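You operate a simulated robot arm through the tools that you are given. There is no shell and no other tool.

The job below is to be done with a simulated robot arm. You get a single attempt, and the scene is never put back.

JOB
Pack the pink wax box in the case drawer and latch the case.
Fine: the black case; shut its drawer and lid; both of its latches.

It is judged by the outcome, as a careful person would: the job done as asked, and still so three seconds after it is handed in. It fails if anything else is knocked over, pushed out of place, dropped, spilled or broken. A push-on lid holds only when it is set on centred and level and pressed home; a screw cap is set on level and turned clockwise until tight.

ROBOT AND FRAMES
A 6-joint arm with a two-finger gripper, fixed in place. Base frame: the origin is on the floor under the middle of its stand, x ahead of it, y to its left, z up; the work surface is at about z = 0.72. Lengths are in m, angles in rad, forces in N, time in s.
It reaches about 1.572 m from its shoulder. Its first joint turns from -2.897 to 2.897 rad. Payload 2.45 kg.
The TCP is the grasp point between the finger pads, 0.02 m short of the fingertips. In the tool frame z runs along the fingers and y along their closing line. The gripper opens to 0.14 m; its body begins 0.168 m behind the TCP.
Orientation is that of the tool frame in the base frame, as [roll, pitch, yaw] about the fixed x, y, z axes, in that order (R = Rz(yaw) Ry(pitch) Rx(roll)). With the fingers straight down and closing along the base's y, the tool's x points along the base's -x, its y along +y and its z along -z.

CONTROLS
- The arm moves only by the tool step_arm. Its argument "plan" is one flat list of numbers, 6 for each row, row after row: the shift along the base's x, y, z in mm, then the turn, a rotation vector about the base's x, y, z in rad. In form: [dx, dy, dz, wx, wy, wz, dx, dy, dz, wx, wy, wz, ...]. A call has 1 to 20 rows; each row is the pose to reach, as a shift and turn from the pose commanded when the call began. "hand" is the gripper command, from -1 (fully open) to 1 (shut), values between in proportion, set as the call begins (left out, the last holds). Rows are played at 5 a second. More than 0.05 m and 0.15 rad between two rows, or a gripper value outside its range, and nothing of the call is played. A pose out of reach is approached as far as the arm can. The call stops where the force on the tool passes 90 N (or 10 N more than at its start, if that is more) or the arm is blocked; 0.2 s more then pass. Each finger travels about 0.045 m/s and halts on what it meets, pressing with about 31 N; the grip force reading is that of the motor and also rises with nothing between the fingers. The clock runs only during rows and for 0.2 s after the last one: add rows that repeat a pose to give the fingers time. It gives the time, the measured TCP pose, the force on the tool (base axes), the opening and the grip force at its end, in the units of the frame above (readings bear some noise), with the torque about the TCP (base axes, N m) and any sound that the robot's microphone picked up.
- Cameras (640 x 400 px; columns grow to the right, rows downward): "scene" is fixed at [0.2207, 0.6503, 1.4572]; the picture's right is [-0.35, -0.94, 0.00], its down [-0.51, 0.19, -0.83] and it looks along [0.78, -0.30, -0.55] (base axes); focal length 287 px, centre (320, 200). "wrist" rides on the gripper at [0.078, 0.011, -0.209] in the tool frame; the picture's right is [-0.14, 0.99, 0.00], its down [-0.92, -0.13, -0.37] and it looks along [-0.37, -0.05, 0.93] (tool axes); focal length 280 px, centre (320, 200). There is no depth. A picture from a camera that has moved, and an enlarged one, comes with that camera's place and axes in the base frame and with its lens.
- capture(camera): a new picture of that camera. The clock stands still meanwhile.
- close_up(camera, box): a new picture of the part [left, top, right, bottom] of that camera's present view, enlarged. The clock stands still meanwhile.
- close_job(): hands the job in; it is judged then, once.

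Nothing tells you positions but the pictures and the camera data. Unless the task says otherwise, let go and move clear before handing in.

The tools are called after "Emit:" as name(argument=value, ...) on one line, values as JSON. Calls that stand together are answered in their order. step_arm: Moves the arm, as the interface text tells. Its arguments: {"type":"object","properties":{"plan":{"type":"array","items":{"type":"number"}},"hand":{"type":"number"}},"required":["plan"]} The other tools are called the same way: capture (camera) takes a picture; close_up (camera, box) takes an enlarged picture of a part of a camera's view; close_job () hands the job in.

At the start:

```text
time: 0.0
ee_pos: [0.6824, 0.1103, 1.2813]
tool_rot: [-3.141, 0.0, -3.141]
contact_force: [0.2, -0.1, -0.7]
ft_torque: [0.0, 0.0, -0.02]
grip_width: 0.1402
gripper_force: 0.0
```

scene: 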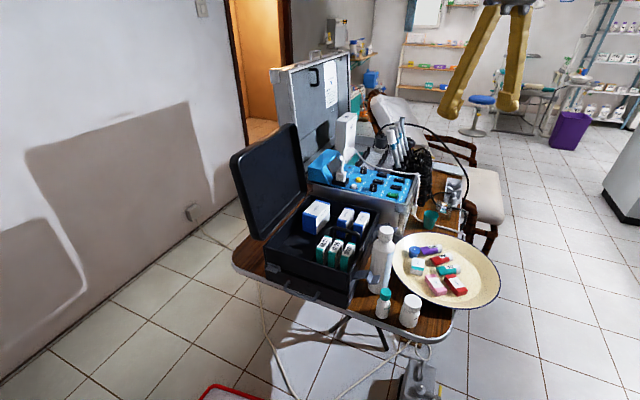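
wrist: 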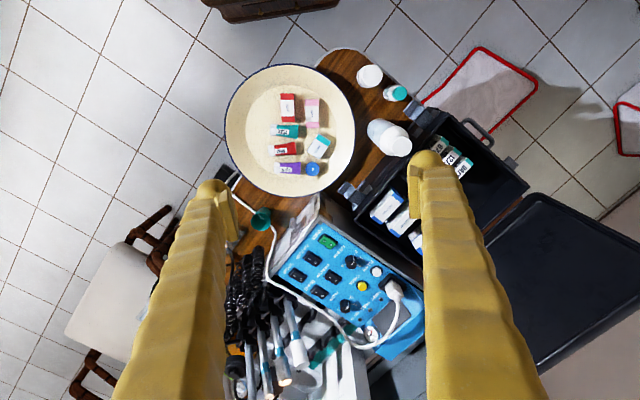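

I see a folding table with an open black case (lid hinged open), a plate with small boxes including a pink one, and bottles around. I'll look closer before moving.

Emit:
close_up(camera="scene", box=[220, 110, 400, 320])

Emit:
close_up(camera="scene", box=[360, 200, 520, 340])

Emit:
close_up(camera="wrist", box=[320, 60, 640, 360])

Emit:
close_up(camera="wrist", box=[210, 50, 370, 210])

```text
1.90 times, centred on (310, 215) of scene
camera zoom: at [0.2207, 0.6503, 1.4572], right [-0.35, -0.94, 0.0], down [-0.51, 0.19, -0.83], along [0.78, -0.3, -0.55], focal length 546 px, centre (339, 171)
```

zoom: 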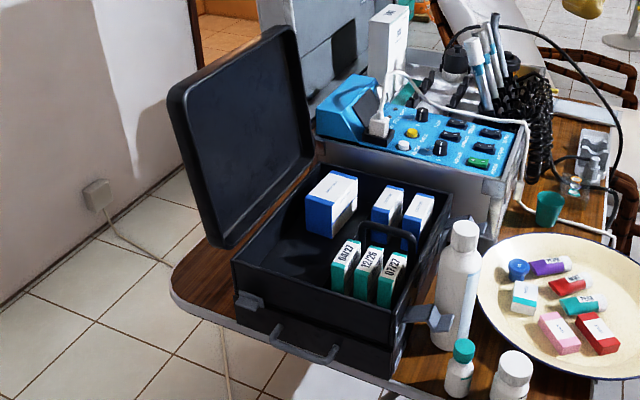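

```text
2.86 times, centred on (440, 270) of scene
camera zoom: at [0.2207, 0.6503, 1.4572], right [-0.35, -0.94, 0.0], down [-0.51, 0.19, -0.83], along [0.78, -0.3, -0.55], focal length 819 px, centre (-23, 0)
```

zoom: 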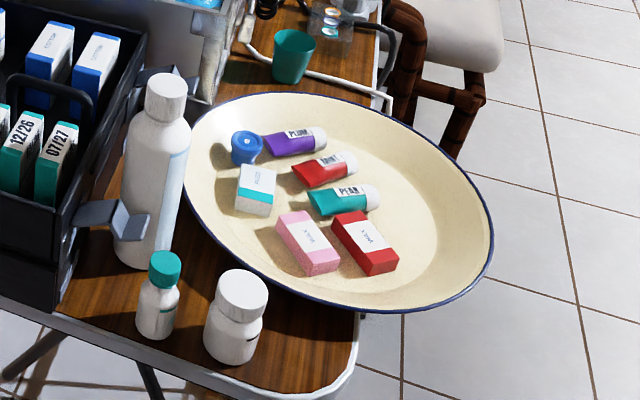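

```text
1.33 times, centred on (480, 210) of wrist
camera zoom: at [0.6051, 0.1202, 1.4897], right [0.14, 0.99, 0.0], down [0.92, -0.13, 0.37], along [0.37, -0.05, -0.93], focal length 374 px, centre (107, 187)
```

zoom: 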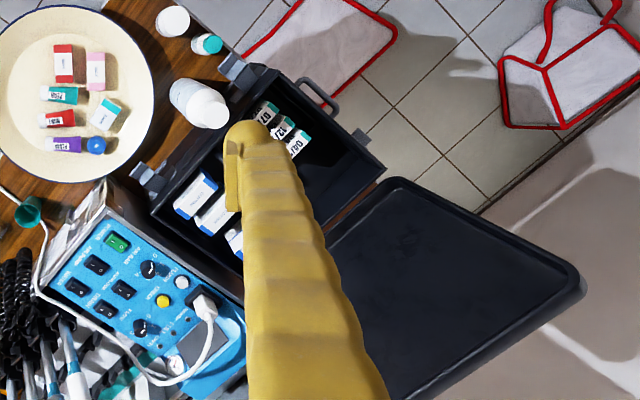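

```text
2.50 times, centred on (290, 130) of wrist
camera zoom: at [0.6051, 0.1202, 1.4897], right [0.14, 0.99, 0.0], down [0.92, -0.13, 0.37], along [0.37, -0.05, -0.93], focal length 701 px, centre (395, 375)
```

zoom: 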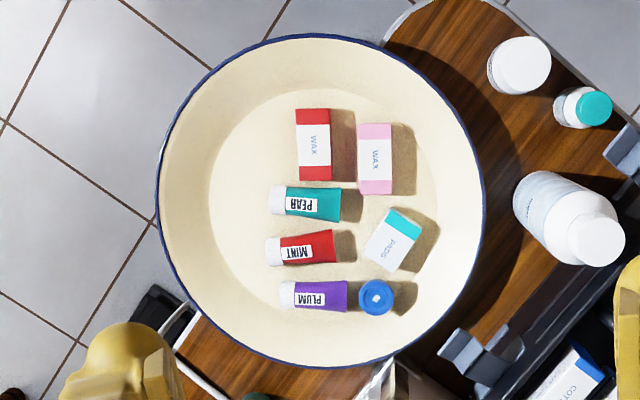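

The case appears to have a lower level with a bail handle on the front. I'll zoom in on it to find the drawer and latches.

Emit:
close_up(camera="scene", box=[275, 240, 375, 310])

Emit:
close_up(camera="scene", box=[330, 200, 420, 300])

Emit:
close_up(camera="scene", box=[220, 180, 330, 310])

Emit:
close_up(camera="wrist", box=[320, 70, 540, 250])

```text
5.71 times, centred on (325, 275) of scene
camera zoom: at [0.2207, 0.6503, 1.4572], right [-0.35, -0.94, 0.0], down [-0.51, 0.19, -0.83], along [0.78, -0.3, -0.55], focal length 1638 px, centre (291, -229)
```

zoom: 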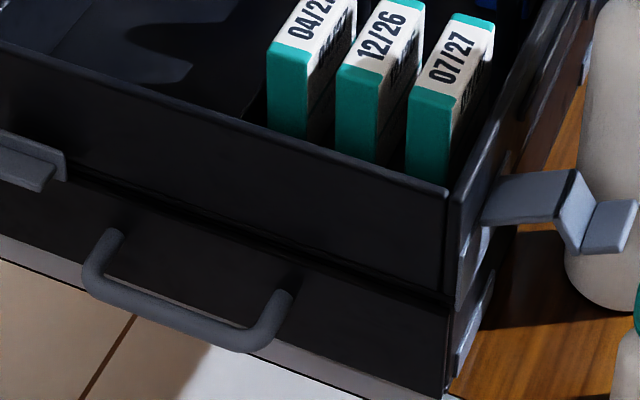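

```text
4.00 times, centred on (375, 250) of scene
camera zoom: at [0.2207, 0.6503, 1.4572], right [-0.35, -0.94, 0.0], down [-0.51, 0.19, -0.83], along [0.78, -0.3, -0.55], focal length 1147 px, centre (100, 0)
```

zoom: 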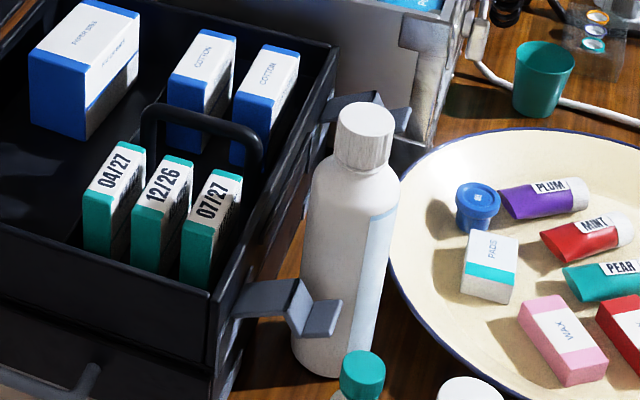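

```text
3.08 times, centred on (275, 245) of scene
camera zoom: at [0.2207, 0.6503, 1.4572], right [-0.35, -0.94, 0.0], down [-0.51, 0.19, -0.83], along [0.78, -0.3, -0.55], focal length 882 px, centre (458, 62)
```

zoom: 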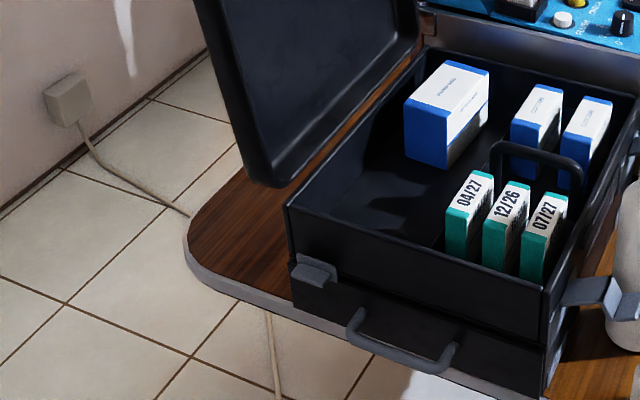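

```text
2.22 times, centred on (430, 160) of wrist
camera zoom: at [0.6051, 0.1202, 1.4897], right [0.14, 0.99, 0.0], down [0.92, -0.13, 0.37], along [0.37, -0.05, -0.93], focal length 623 px, centre (76, 289)
```

zoom: 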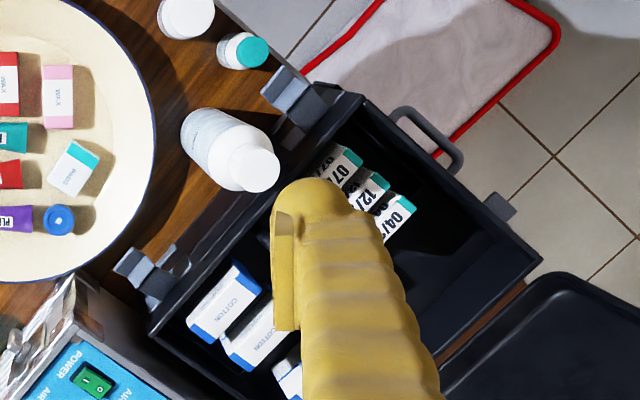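

The case sits at about 45° on the table with its front corner near (0.69, 0.39). It has a drawer with a bail handle facing (-x,+y), two latch hooks on the side facing the plate, and the lid open on the far left. I'll move the wrist camera over to see it better.

Emit:
step_arm(plan=[0, 40, -10, 0, 0, 0, 0, 80, -20, 0, 0, 0, 0, 120, -30, 0, 0, 0, 0, 160, -40, 0, 0, 0, 0, 200, -50, 0, 0, 0, 0, 230, -60, 0, 0, 0])

Emit:
capture(camera="wrist")

Emit:
capture(camera="scene")

```text
time: 1.4
ee_pos: [0.6824, 0.3389, 1.2203]
tool_rot: [3.142, -0.002, 3.141]
contact_force: [0.7, -0.2, 0.4]
ft_torque: [0.0, -0.03, -0.02]
grip_width: 0.1398
gripper_force: 0.1
```

```text
taken
camera wrist: at [0.6046, 0.3506, 1.4289], right [0.14, 0.99, 0.0], down [0.92, -0.13, 0.37], along [0.37, -0.05, -0.93], focal length 280 px, centre (320, 200)
```

wrist: 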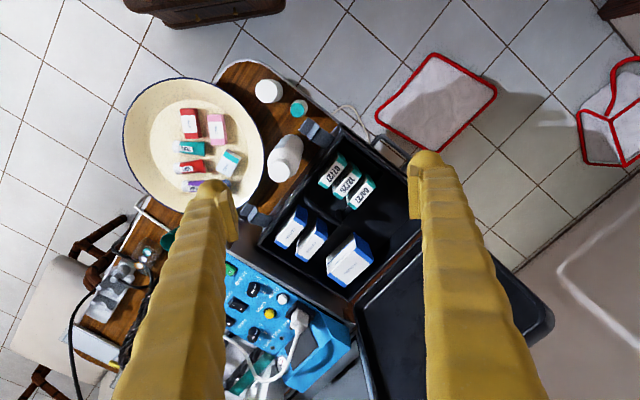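

```text
taken
```

scene: 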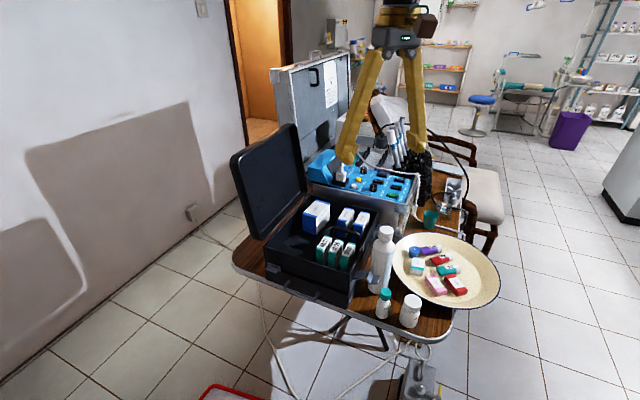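

Emit:
close_up(camera="wrist", box=[230, 90, 450, 310])

Emit:
close_up(camera="wrist", box=[230, 100, 350, 240])

Emit:
close_up(camera="wrist", box=[320, 100, 440, 220])

Emit:
close_up(camera="wrist", box=[120, 70, 320, 230])

Emit:
close_up(camera="scene", box=[320, 0, 440, 170])

```text
1.82 times, centred on (340, 200) of wrist
camera zoom: at [0.6046, 0.3506, 1.4289], right [0.14, 0.99, 0.0], down [0.92, -0.13, 0.37], along [0.37, -0.05, -0.93], focal length 510 px, centre (284, 200)
```

zoom: 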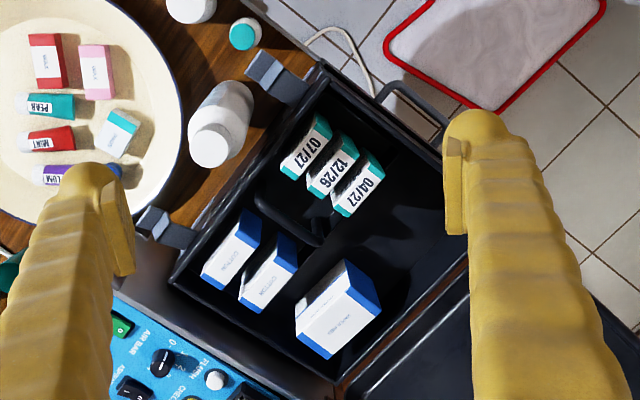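

```text
2.86 times, centred on (290, 170) of wrist
camera zoom: at [0.6046, 0.3506, 1.4289], right [0.14, 0.99, 0.0], down [0.92, -0.13, 0.37], along [0.37, -0.05, -0.93], focal length 801 px, centre (406, 286)
```

zoom: 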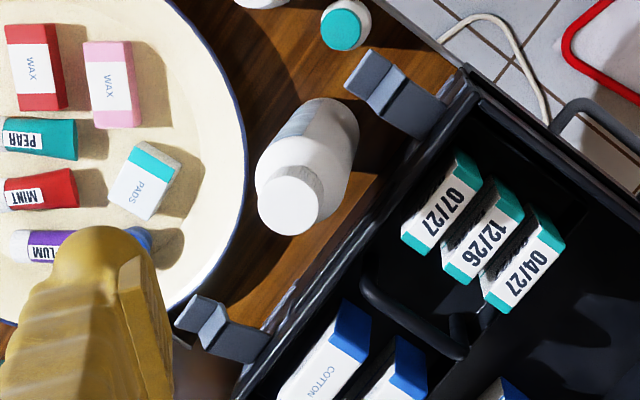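

```text
3.33 times, centred on (380, 160) of wrist
camera zoom: at [0.6046, 0.3506, 1.4289], right [0.14, 0.99, 0.0], down [0.92, -0.13, 0.37], along [0.37, -0.05, -0.93], focal length 935 px, centre (120, 333)
```

zoom: 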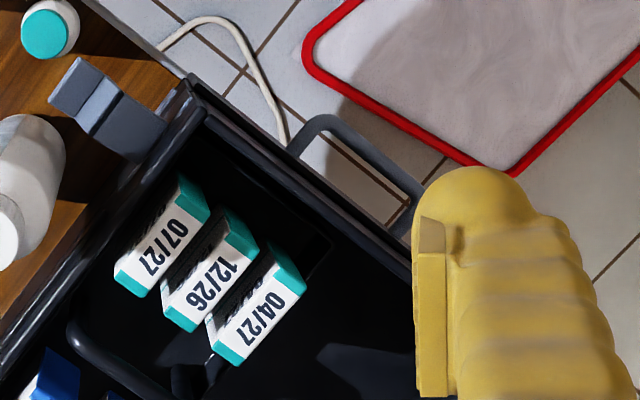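

```text
2.50 times, centred on (220, 150) of wrist
camera zoom: at [0.6046, 0.3506, 1.4289], right [0.14, 0.99, 0.0], down [0.92, -0.13, 0.37], along [0.37, -0.05, -0.93], focal length 701 px, centre (570, 325)
```

zoom: 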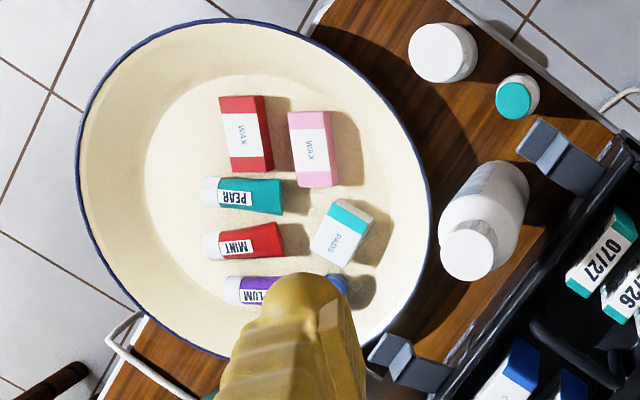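

```text
2.35 times, centred on (380, 85) of scene
camera zoom: at [0.2207, 0.6503, 1.4572], right [-0.35, -0.94, 0.0], down [-0.51, 0.19, -0.83], along [0.78, -0.3, -0.55], focal length 675 px, centre (179, 471)
```

zoom: 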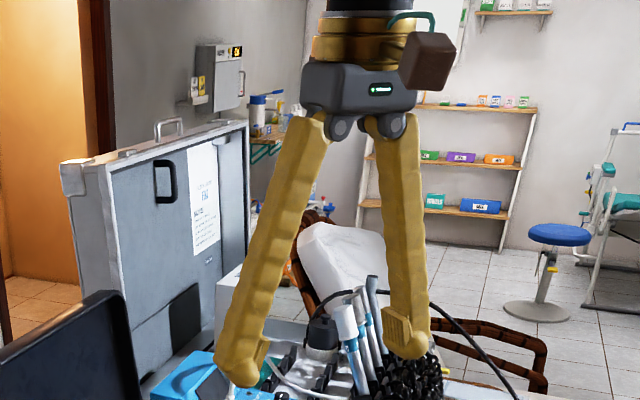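

Emit:
close_up(camera="scene", box=[255, 230, 325, 300])

Emit:
close_up(camera="scene", box=[340, 250, 400, 310])

Emit:
close_up(camera="scene", box=[225, 110, 345, 240])

```text
5.71 times, centred on (290, 265) of scene
camera zoom: at [0.2207, 0.6503, 1.4572], right [-0.35, -0.94, 0.0], down [-0.51, 0.19, -0.83], along [0.78, -0.3, -0.55], focal length 1638 px, centre (491, -171)
```

zoom: 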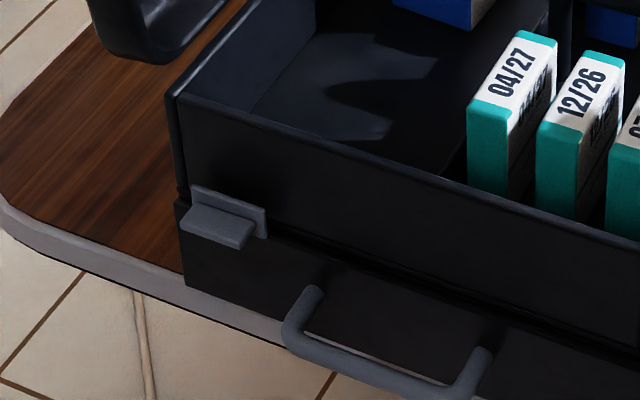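

```text
6.67 times, centred on (370, 280) of scene
camera zoom: at [0.2207, 0.6503, 1.4572], right [-0.35, -0.94, 0.0], down [-0.51, 0.19, -0.83], along [0.78, -0.3, -0.55], focal length 1911 px, centre (-13, -333)
```

zoom: 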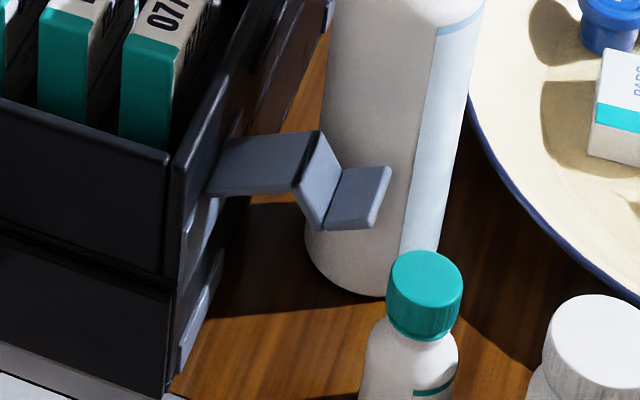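

```text
3.08 times, centred on (285, 175) of scene
camera zoom: at [0.2207, 0.6503, 1.4572], right [-0.35, -0.94, 0.0], down [-0.51, 0.19, -0.83], along [0.78, -0.3, -0.55], focal length 882 px, centre (428, 277)
```

zoom: 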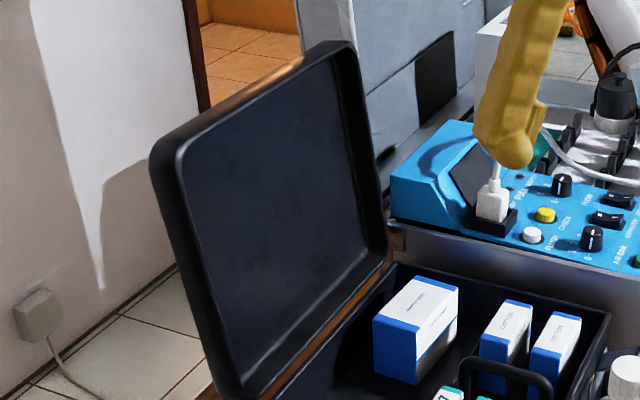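

The case has two latch hooks on the plate side, with the tall white bottle standing between them, and a grey tab on the front-left corner. Next I'll get a lower, angled view of the latch side with the wrist camera.

Emit:
step_arm(plan=[-10, -35, -10, 0, 0, 0.135, -20, -70, -25, 0, 0, 0.27, -30, -105, -45, 0, 0, 0.405, -40, -140, -65, 0, 0, 0.54, -50, -175, -85, 0, 0, 0.675, -60, -200, -105, 0, 0, 0.81, -67, -220, -120, 0, 0, 0.945])

Emit:
step_arm(plan=[0, 0, -20, 0.094, -0.091, 0, 0, 0, -40, 0.188, -0.182, 0, 0, 0, -60, 0.282, -0.273, 0, 0, 0, -80, 0.3765, -0.3639, 0])

Emit:
capture(camera="wrist")

Emit:
capture(camera="scene")

```text
time: 3.0
ee_pos: [0.6169, 0.1194, 1.1011]
tool_rot: [3.14, 0.0, -2.193]
contact_force: [0.2, -0.2, 0.5]
ft_torque: [0.0, 0.01, -0.01]
grip_width: 0.1401
gripper_force: 0.0
```

```text
time: 4.0
ee_pos: [0.6159, 0.1202, 1.0215]
tool_rot: [-3.059, 0.52, -2.175]
contact_force: [0.0, 1.0, -0.7]
ft_torque: [-0.06, 0.0, -0.03]
grip_width: 0.1398
gripper_force: 0.1
```

```text
taken
camera wrist: at [0.4962, -0.0057, 1.1618], right [-0.72, 0.69, 0.0], down [0.43, 0.45, 0.78], along [0.55, 0.56, -0.62], focal length 280 px, centre (320, 200)
```

wrist: 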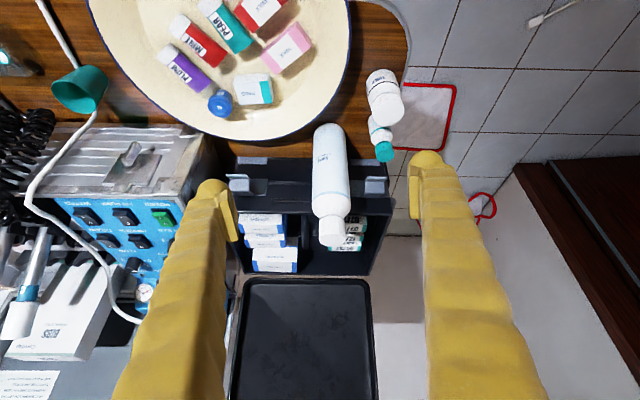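

```text
taken
```

scene: 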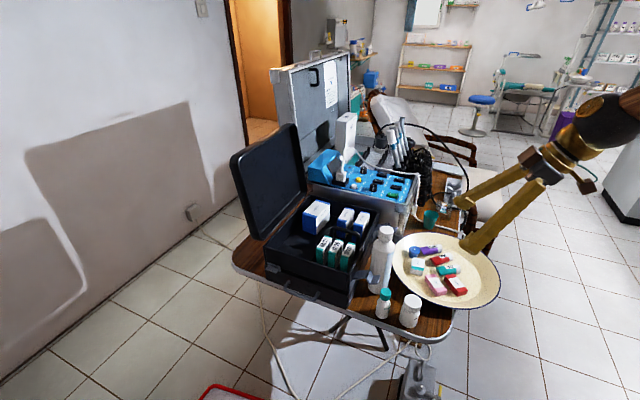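

Emit:
close_up(camera="wrist", box=[210, 110, 430, 290])

Emit:
close_up(camera="wrist", box=[210, 140, 320, 220])

Emit:
close_up(camera="wrist", box=[310, 140, 420, 220])

Emit:
close_up(camera="wrist", box=[140, 0, 360, 150])

```text
2.22 times, centred on (320, 200) of wrist
camera zoom: at [0.4962, -0.0057, 1.1618], right [-0.72, 0.69, 0.0], down [0.43, 0.45, 0.78], along [0.55, 0.56, -0.62], focal length 623 px, centre (320, 200)
```

zoom: 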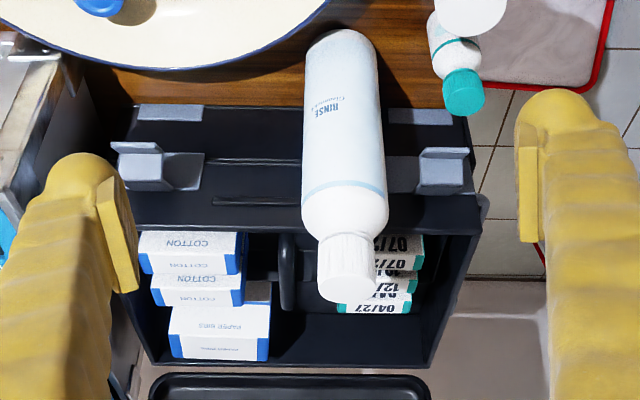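

```text
5.00 times, centred on (265, 180) of wrist
camera zoom: at [0.4962, -0.0057, 1.1618], right [-0.72, 0.69, 0.0], down [0.43, 0.45, 0.78], along [0.55, 0.56, -0.62], focal length 1402 px, centre (595, 300)
```

zoom: 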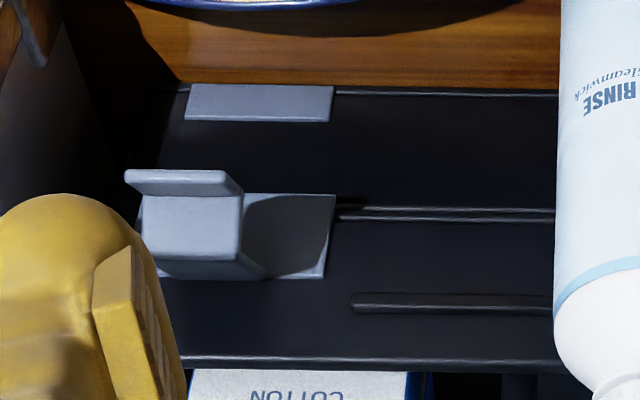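

```text
5.00 times, centred on (365, 180) of wrist
camera zoom: at [0.4962, -0.0057, 1.1618], right [-0.72, 0.69, 0.0], down [0.43, 0.45, 0.78], along [0.55, 0.56, -0.62], focal length 1402 px, centre (95, 300)
```

zoom: 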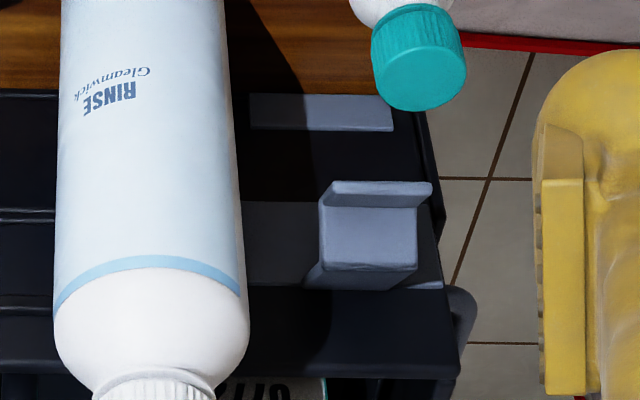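

```text
2.67 times, centred on (250, 75) of wrist
camera zoom: at [0.4962, -0.0057, 1.1618], right [-0.72, 0.69, 0.0], down [0.43, 0.45, 0.78], along [0.55, 0.56, -0.62], focal length 748 px, centre (507, 533)
```

zoom: 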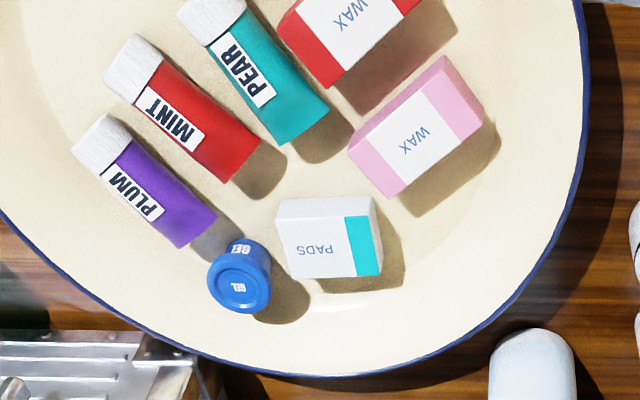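

I can see each latch has a mounting plate and a Z-shaped tab, but the mechanism isn't clear. I'll move around to the front of the case for a profile view of the latch and a good view of the drawer front.

Emit:
step_arm(plan=[-20, 35, 30, 0, 0, -0.14, -45, 72, 50, 0, 0, -0.28, -65, 110, 60, 0, 0, -0.42, -80, 150, 60, 0, 0, -0.56, -90, 190, 60, 0, 0, -0.7, -95, 230, 50, 0, 0, -0.84, -95, 270, 30, 0, 0, -0.98, -90, 305, 0, 0, 0, -1.12, -80, 340, -30, 0, 0, -1.26, -70, 375, -60, 0, 0, -1.4, -56, 410, -90, 0, 0, -1.52])

Emit:
capture(camera="wrist")

Emit:
capture(camera="scene")

```text
refused: row 1 steps farther than a row can; nothing moved
```

```text
taken
camera wrist: at [0.4962, -0.0057, 1.1618], right [-0.72, 0.69, 0.0], down [0.43, 0.45, 0.78], along [0.55, 0.56, -0.62], focal length 280 px, centre (320, 200)
```

wrist: 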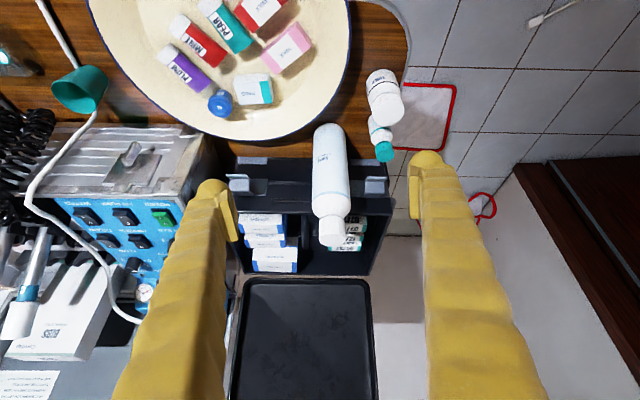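

```text
taken
```

scene: 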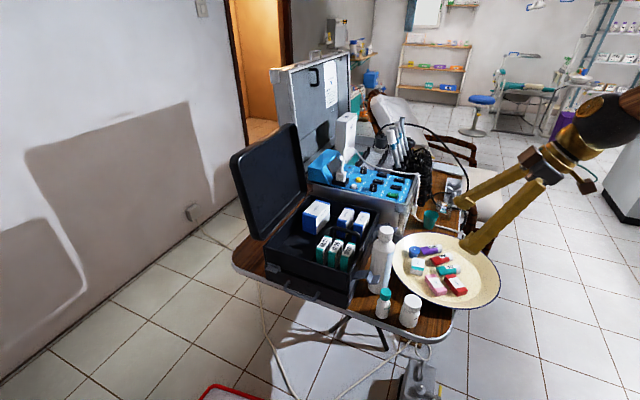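

The first row was slightly too long (50.2 mm). I'll replay the same path with shorter steps.

Emit:
step_arm(plan=[-20, 30, 25, 0, 0, -0.13, -45, 65, 45, 0, 0, -0.26, -65, 105, 58, 0, 0, -0.4, -80, 145, 60, 0, 0, -0.54, -90, 185, 60, 0, 0, -0.68, -95, 225, 50, 0, 0, -0.82, -95, 265, 35, 0, 0, -0.96, -90, 300, 10, 0, 0, -1.1, -80, 335, -20, 0, 0, -1.24, -70, 370, -50, 0, 0, -1.38, -56, 405, -75, 0, 0, -1.52])

Emit:
capture(camera="wrist")

Emit:
capture(camera="scene")

```text
time: 6.4
ee_pos: [0.559, 0.5265, 0.946]
tool_rot: [-3.061, 0.519, 2.587]
contact_force: [0.9, -0.3, 0.2]
ft_torque: [0.04, 0.02, 0.0]
grip_width: 0.1398
gripper_force: 0.1
```

```text
taken
camera wrist: at [0.4299, 0.6389, 1.0877], right [0.66, 0.76, 0.0], down [0.47, -0.41, 0.78], along [0.59, -0.52, -0.62], focal length 280 px, centre (320, 200)
```

wrist: 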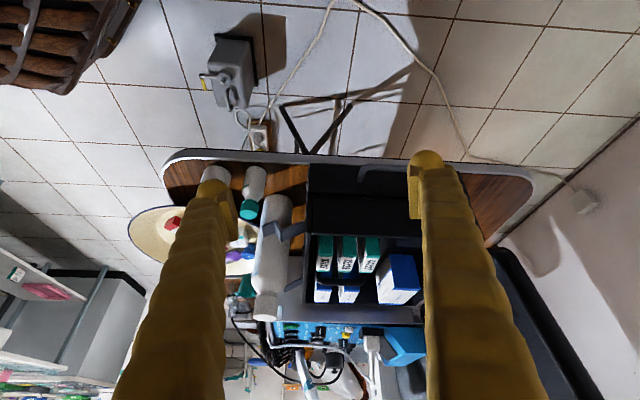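

```text
taken
```

scene: 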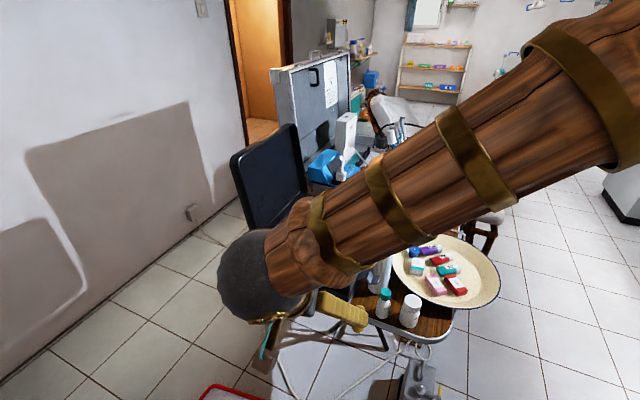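

Emit:
close_up(camera="wrist", box=[230, 150, 430, 280])

Emit:
close_up(camera="wrist", box=[240, 150, 350, 250])

Emit:
close_up(camera="wrist", box=[340, 140, 440, 220])

```text
3.08 times, centred on (330, 215) of wrist
camera zoom: at [0.4299, 0.6389, 1.0877], right [0.66, 0.76, 0.0], down [0.47, -0.41, 0.78], along [0.59, -0.52, -0.62], focal length 863 px, centre (289, 154)
```

zoom: 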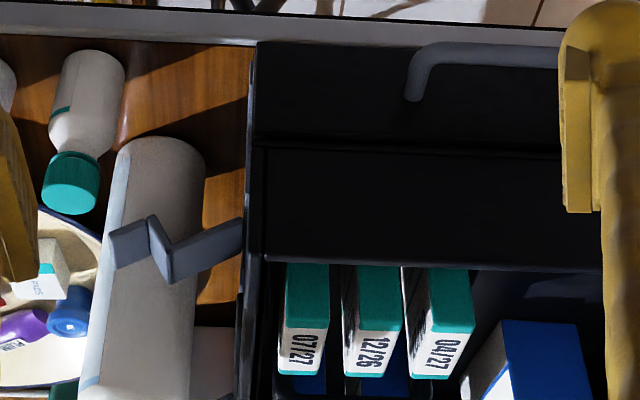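

```text
4.00 times, centred on (295, 200) of wrist
camera zoom: at [0.4299, 0.6389, 1.0877], right [0.66, 0.76, 0.0], down [0.47, -0.41, 0.78], along [0.59, -0.52, -0.62], focal length 1122 px, centre (420, 200)
```

zoom: 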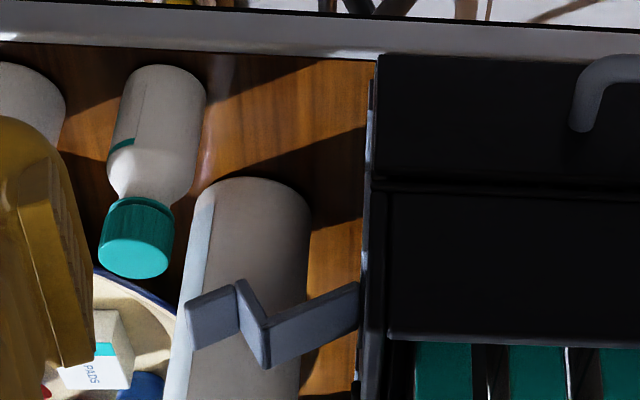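

```text
5.00 times, centred on (390, 180) of wrist
camera zoom: at [0.4299, 0.6389, 1.0877], right [0.66, 0.76, 0.0], down [0.47, -0.41, 0.78], along [0.59, -0.52, -0.62], focal length 1402 px, centre (-30, 300)
```

zoom: 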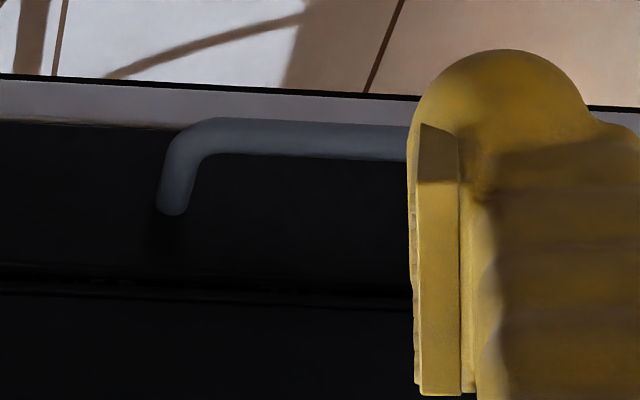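

The latch brackets are Z-shaped, tilted about 30° above horizontal, and hinged on the body. I'll shift sideways to see the grey tab at the front-left and the full drawer handle.

Emit:
step_arm(plan=[25, 29, 0, 0, 0, 0, 50, 58, 0, 0, 0, 0, 75, 87, 0, 0, 0, 0, 100, 115, -10, 0, 0, 0])

Emit:
capture(camera="wrist")

Emit:
close_up(camera="wrist", box=[210, 130, 430, 280])

```text
time: 7.4
ee_pos: [0.6603, 0.6398, 0.9362]
tool_rot: [-3.059, 0.518, 2.589]
contact_force: [0.5, 0.2, -0.4]
ft_torque: [0.03, 0.01, -0.03]
grip_width: 0.14
gripper_force: 0.1
```

```text
taken
camera wrist: at [0.5302, 0.7522, 1.0777], right [0.65, 0.76, 0.0], down [0.47, -0.4, 0.78], along [0.59, -0.51, -0.62], focal length 280 px, centre (320, 200)
```

wrist: 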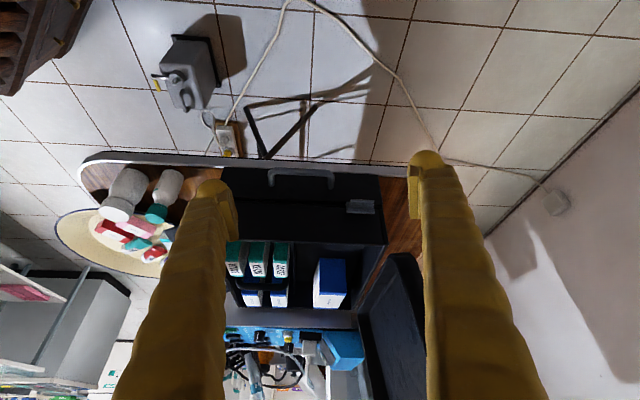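

```text
2.67 times, centred on (320, 205) of wrist
camera zoom: at [0.5302, 0.7522, 1.0777], right [0.65, 0.76, 0.0], down [0.47, -0.4, 0.78], along [0.59, -0.51, -0.62], focal length 748 px, centre (320, 187)
```

zoom: 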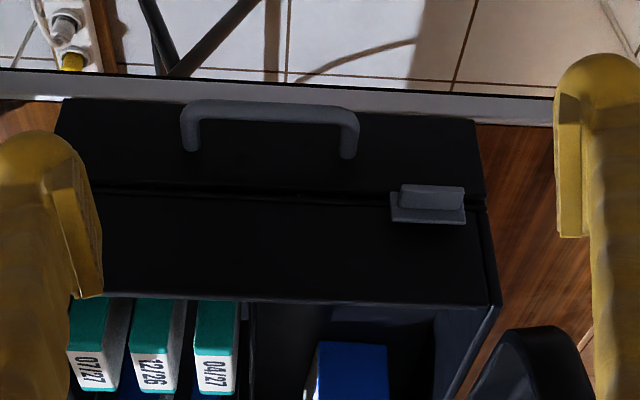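

Emit:
close_up(camera="wrist", box=[320, 180, 400, 230])

Emit:
close_up(camera="wrist", box=[220, 150, 400, 260])

Emit:
close_up(camera="wrist", box=[340, 230, 460, 400])

```text
8.00 times, centred on (360, 205) of wrist
camera zoom: at [0.5302, 0.7522, 1.0777], right [0.65, 0.76, 0.0], down [0.47, -0.4, 0.78], along [0.59, -0.51, -0.62], focal length 2243 px, centre (0, 160)
```

zoom: 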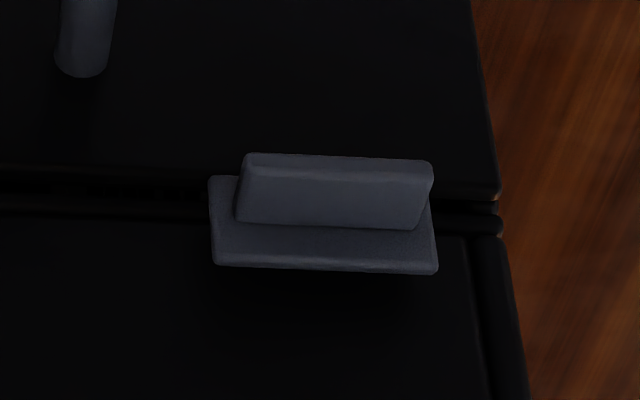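

```text
3.56 times, centred on (310, 205) of wrist
camera zoom: at [0.5302, 0.7522, 1.0777], right [0.65, 0.76, 0.0], down [0.47, -0.4, 0.78], along [0.59, -0.51, -0.62], focal length 997 px, centre (356, 182)
```

zoom: 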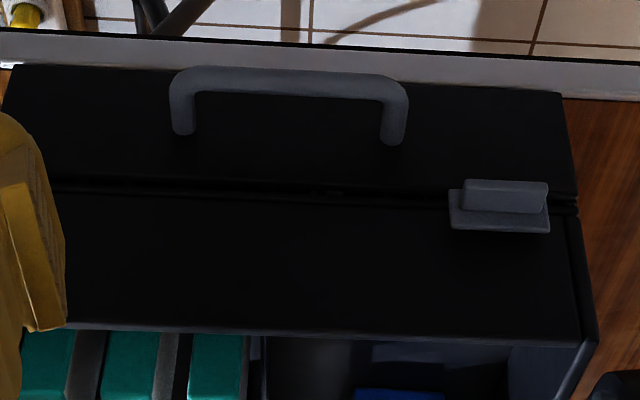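

```text
2.35 times, centred on (400, 315) of wrist
camera zoom: at [0.5302, 0.7522, 1.0777], right [0.65, 0.76, 0.0], down [0.47, -0.4, 0.78], along [0.59, -0.51, -0.62], focal length 660 px, centre (132, -71)
```

zoom: 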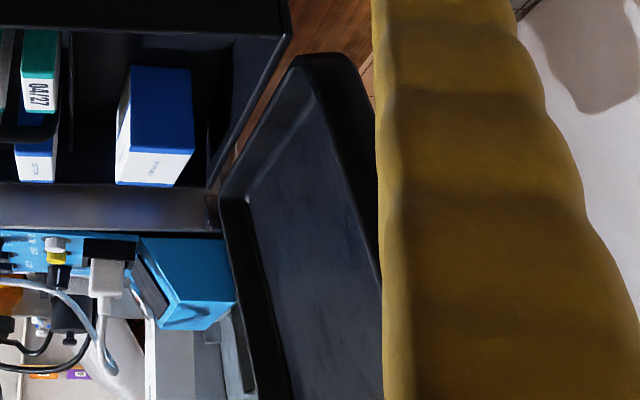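

The drawer handle is a fixed bail about 10 cm wide, centred near (0.76, 0.515, 0.757). Before touching anything I want to see the lid's free edge from above for latch keepers, so I'll rise and look down at it.

Emit:
step_arm(plan=[0, 0, 45, 0.085, 0.0995, 0, 0, 0, 90, 0.17, 0.199, 0, 0, 0, 135, 0.255, 0.2985, 0, 0, 0, 180, 0.34, 0.398, 0])

Emit:
step_arm(plan=[0, 0, 45, 0, 0, 0.08, 0, 0, 90, 0, 0, 0.16, 0, 0, 135, 0, 0, 0.24, 20, -10, 175, 0, 0, 0.32, 60, -25, 200, 0, 0, 0.4, 105, -40, 215, 0, 0, 0.48, 150, -60, 225, 0, 0, 0.56, 195, -80, 235, 0, 0, 0.63, 235, -100, 245, 0, 0, 0.7, 260, -120, 245, 0, 0, 0.7])

Emit:
capture(camera="wrist")

Emit:
capture(camera="scene")

```text
time: 8.4
ee_pos: [0.6609, 0.6399, 1.116]
tool_rot: [-3.138, -0.001, 2.568]
contact_force: [0.3, 1.0, -0.6]
ft_torque: [-0.03, 0.02, -0.04]
grip_width: 0.1401
gripper_force: 0.1
```

```text
refused: row 7 steps farther than a row can; nothing moved
```

```text
taken
camera wrist: at [0.602, 0.6917, 1.3252], right [0.65, 0.76, -0.01], down [0.71, -0.61, 0.37], along [0.27, -0.24, -0.93], focal length 280 px, centre (320, 200)
```

wrist: 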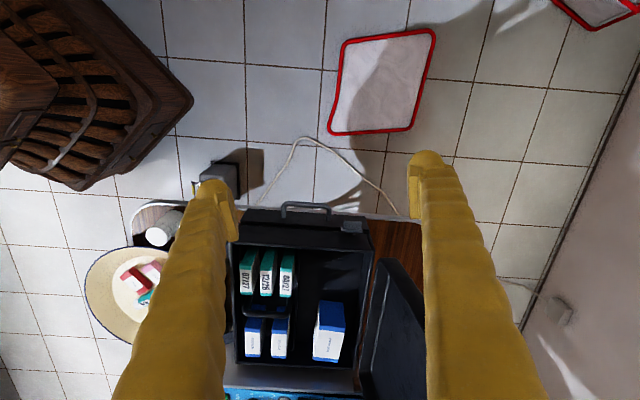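

```text
taken
```

scene: 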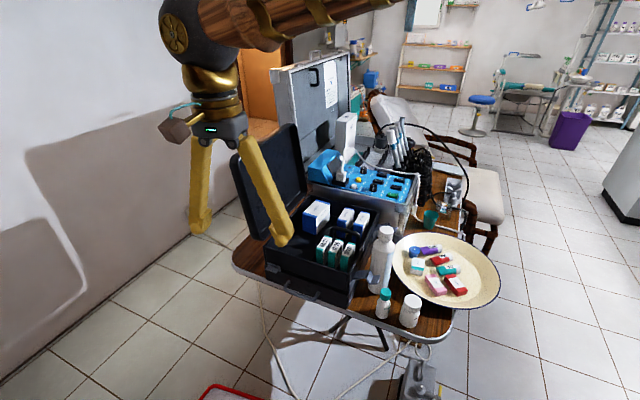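

One step was too large again. I'll resend the move with safe step sizes.

Emit:
step_arm(plan=[0, 0, 45, 0, 0, 0.08, 0, 0, 90, 0, 0, 0.16, 0, 0, 135, 0, 0, 0.24, 20, -10, 175, 0, 0, 0.32, 55, -25, 200, 0, 0, 0.4, 95, -40, 215, 0, 0, 0.48, 135, -57, 225, 0, 0, 0.56, 175, -75, 235, 0, 0, 0.63, 215, -95, 245, 0, 0, 0.7, 250, -115, 245, 0, 0, 0.7])

Emit:
capture(camera="wrist")

Emit:
close_up(camera="scene", box=[225, 110, 325, 180])

```text
time: 10.6
ee_pos: [0.894, 0.5141, 1.3467]
tool_rot: [-3.138, 0.003, -3.013]
contact_force: [-0.6, 0.4, 0.8]
ft_torque: [0.01, -0.04, -0.02]
grip_width: 0.1402
gripper_force: 0.0
out of reach, approached as far as the arm can: row 9, 10
```

```text
taken
camera wrist: at [0.8136, 0.5156, 1.5553], right [0.01, 1.0, 0.0], down [0.93, -0.01, 0.37], along [0.37, -0.01, -0.93], focal length 280 px, centre (320, 200)
```

wrist: 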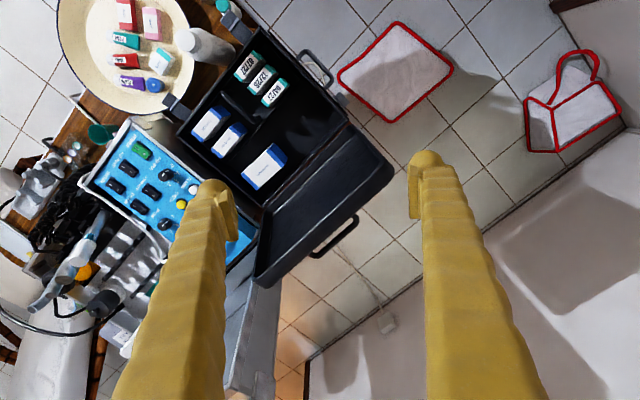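

```text
5.71 times, centred on (275, 145) of scene
camera zoom: at [0.2207, 0.6503, 1.4572], right [-0.35, -0.94, 0.0], down [-0.51, 0.19, -0.83], along [0.78, -0.3, -0.55], focal length 1638 px, centre (577, 514)
```

zoom: 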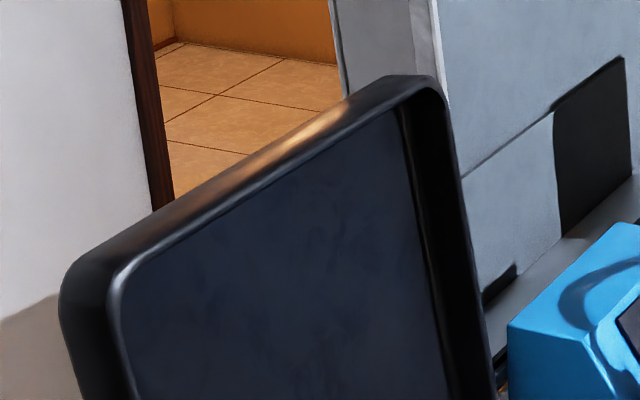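

Emit:
close_up(camera="wrist", box=[230, 110, 420, 300])

Emit:
close_up(camera="wrist", box=[150, 0, 350, 180])

```text
2.11 times, centred on (325, 205) of wrist
camera zoom: at [0.8136, 0.5156, 1.5553], right [0.01, 1.0, 0.0], down [0.93, -0.01, 0.37], along [0.37, -0.01, -0.93], focal length 590 px, centre (310, 190)
```

zoom: 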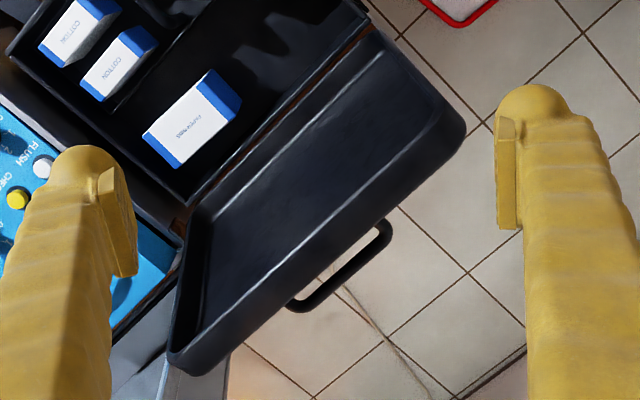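

```text
2.22 times, centred on (250, 90) of wrist
camera zoom: at [0.8136, 0.5156, 1.5553], right [0.01, 1.0, 0.0], down [0.93, -0.01, 0.37], along [0.37, -0.01, -0.93], focal length 623 px, centre (476, 444)
```

zoom: 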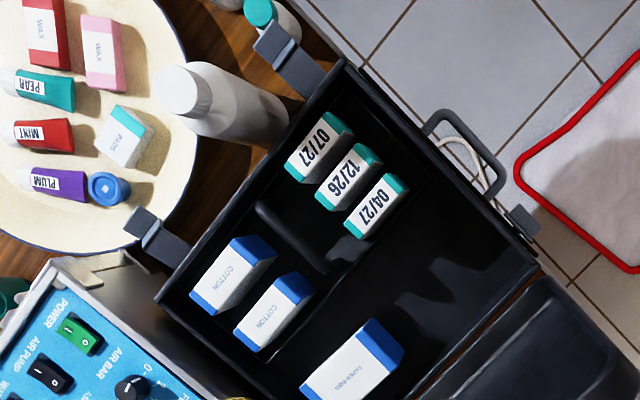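

The lid's free edge has no visible keepers, and there is a carry handle on the lid's outer face. Next I'll tackle the drawer: I'll come to its front with the fingers pointing at the handle, about 30° down and closing vertically, and look at the grey tab on the way.

Emit:
step_arm(plan=[-40, 10, 0, 0, 0, 0.065, -80, 25, -10, 0, 0, 0.13, -120, 40, -25, 0, 0, 0.2, -160, 60, -50, 0, 0, 0.265, -193, 78, -78, 0, 0, 0.33, -222, 96, -110, 0, 0, 0.395, -247, 116, -144, 0, 0, 0.46, -267, 136, -180, 0, 0, 0.525, -283, 153, -216, 0, 0, 0.59, -294, 166, -247, 0, 0, 0.657])

```text
refused: row 4 steps farther than a row can; nothing moved
```

Row 4 was a hair too long, so I'll shrink it.

Emit:
step_arm(plan=[-40, 10, 0, 0, 0, 0.065, -78, 24, -10, 0, 0, 0.13, -116, 38, -25, 0, 0, 0.2, -153, 55, -47, 0, 0, 0.265, -187, 73, -74, 0, 0, 0.33, -217, 92, -106, 0, 0, 0.395, -243, 112, -140, 0, 0, 0.46, -265, 132, -176, 0, 0, 0.525, -282, 150, -213, 0, 0, 0.59, -294, 166, -247, 0, 0, 0.657])

```text
time: 12.8
ee_pos: [0.6007, 0.6818, 1.1007]
tool_rot: [-3.137, -0.001, -2.357]
contact_force: [0.1, -0.2, -0.1]
ft_torque: [0.02, 0.03, -0.01]
grip_width: 0.14
gripper_force: 0.2
```

Emit:
step_arm(plan=[8, -8, -33, -0.0926, -0.0926, 0, 16, -16, -66, -0.1851, -0.1851, 0, 24, -25, -99, -0.2777, -0.2777, 0, 32, -33, -132, -0.3703, -0.3703, 0, 40, -41, -165, -0.4628, -0.4628, 0, 48, -50, -198, -0.5554, -0.5554, 0, 56, -58, -231, -0.648, -0.648, 0, 63, -68, -263, -0.7405, -0.7405, 0])

Emit:
capture(camera="wrist")

Emit:
capture(camera="scene")

```text
time: 14.6
ee_pos: [0.6642, 0.6138, 0.8372]
tool_rot: [-2.087, 0.002, -2.355]
contact_force: [-0.5, 0.0, 0.7]
ft_torque: [0.04, 0.05, -0.05]
grip_width: 0.1401
gripper_force: 0.0
```

```text
taken
camera wrist: at [0.4763, 0.69, 0.9304], right [-0.25, 0.45, -0.86], down [0.47, 0.83, 0.3], along [0.85, -0.33, -0.41], focal length 280 px, centre (320, 200)
```

wrist: 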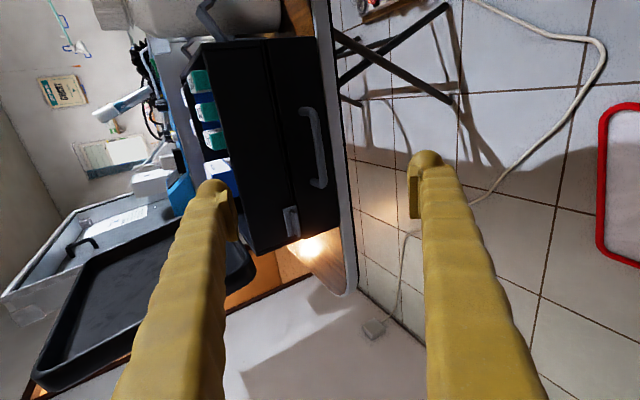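

```text
taken
```

scene: 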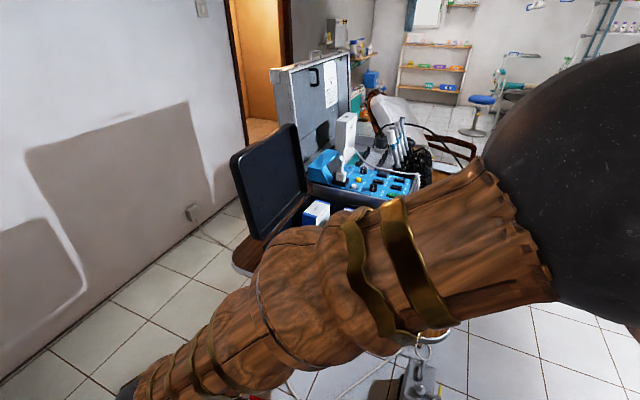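

Emit:
close_up(camera="wrist", box=[190, 20, 370, 280])

Emit:
close_up(camera="wrist", box=[250, 180, 350, 270])

Emit:
close_up(camera="wrist", box=[270, 80, 360, 210])

```text
1.54 times, centred on (280, 150) of wrist
camera zoom: at [0.4763, 0.69, 0.9304], right [-0.25, 0.45, -0.86], down [0.47, 0.83, 0.3], along [0.85, -0.33, -0.41], focal length 431 px, centre (382, 277)
```

zoom: 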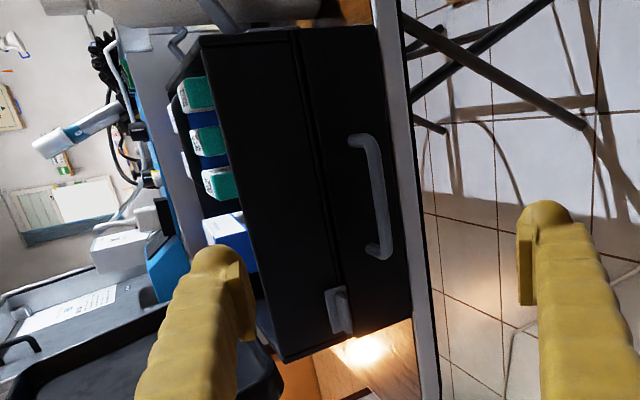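

```text
4.44 times, centred on (300, 225) of wrist
camera zoom: at [0.4763, 0.69, 0.9304], right [-0.25, 0.45, -0.86], down [0.47, 0.83, 0.3], along [0.85, -0.33, -0.41], focal length 1246 px, centre (409, 89)
```

zoom: 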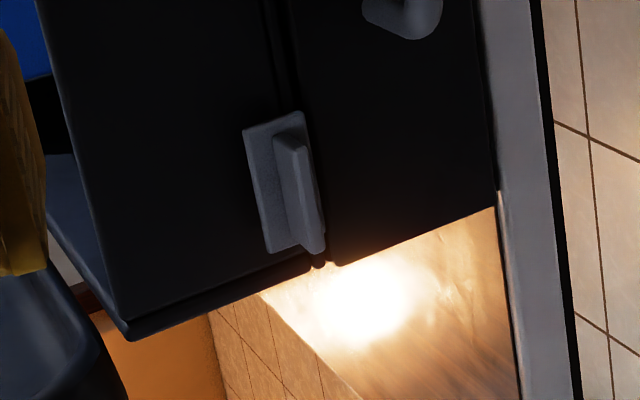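

```text
3.08 times, centred on (315, 145) of wrist
camera zoom: at [0.4763, 0.69, 0.9304], right [-0.25, 0.45, -0.86], down [0.47, 0.83, 0.3], along [0.85, -0.33, -0.41], focal length 863 px, centre (335, 369)
```

zoom: 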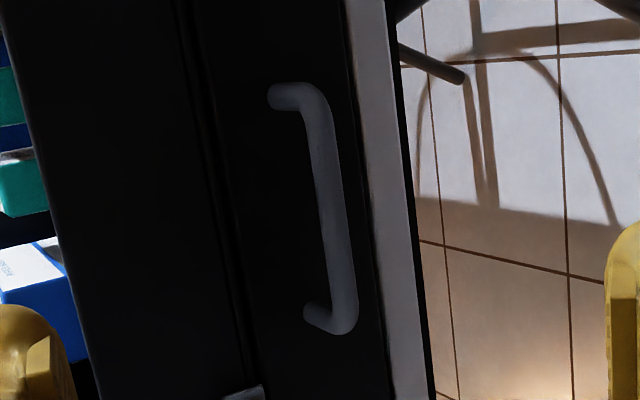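

The bail handle bar is about 12 mm thick and stands 37 mm out from the drawer front. I'll narrow the gripper to about 5 cm and approach along the finger direction, stopping short to check alignment.

Emit:
step_arm(plan=[0, 0, 0, 0, 0, 0, 0, 0, 0, 0, 0, 0, 15, -16, -12.5, 0, 0, 0, 30, -32, -25, 0, 0, 0, 45, -48, -37.5, 0, 0, 0, 58, -62, -48, 0, 0, 0, 58, -62, -48, 0, 0, 0], hand=0.3)

Emit:
capture(camera="wrist")

Emit:
close_up(camera="wrist", box=[230, 60, 400, 300])

```text
time: 16.2
ee_pos: [0.7211, 0.5527, 0.7892]
tool_rot: [-2.09, 0.002, -2.357]
contact_force: [-0.5, 0.2, -0.2]
ft_torque: [-0.03, -0.01, 0.03]
grip_width: 0.0489
gripper_force: 0.0
```

```text
taken
camera wrist: at [0.5337, 0.6289, 0.882], right [-0.25, 0.45, -0.86], down [0.47, 0.83, 0.3], along [0.85, -0.33, -0.42], focal length 280 px, centre (320, 200)
```

wrist: 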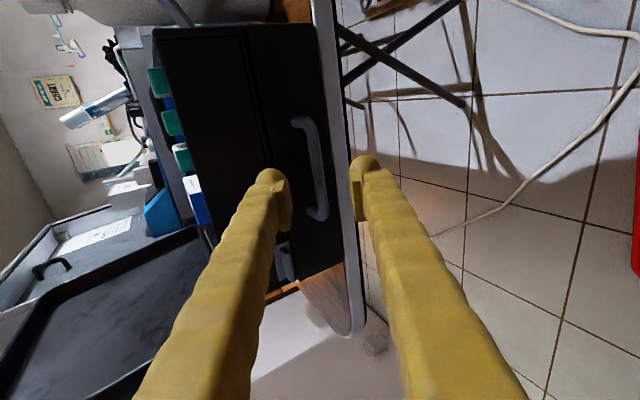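

```text
1.67 times, centred on (315, 180) of wrist
camera zoom: at [0.5337, 0.6289, 0.882], right [-0.25, 0.45, -0.86], down [0.47, 0.83, 0.3], along [0.85, -0.33, -0.42], focal length 467 px, centre (328, 233)
```

zoom: 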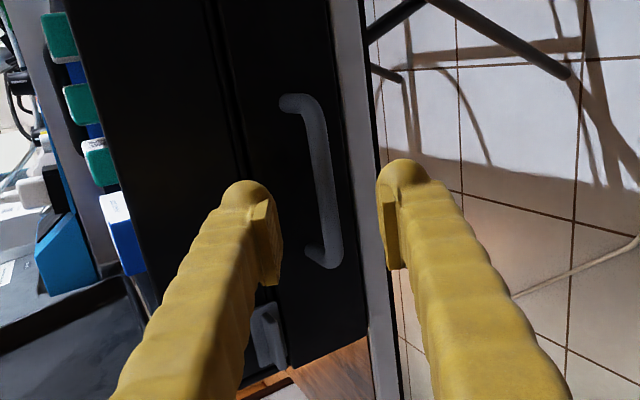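

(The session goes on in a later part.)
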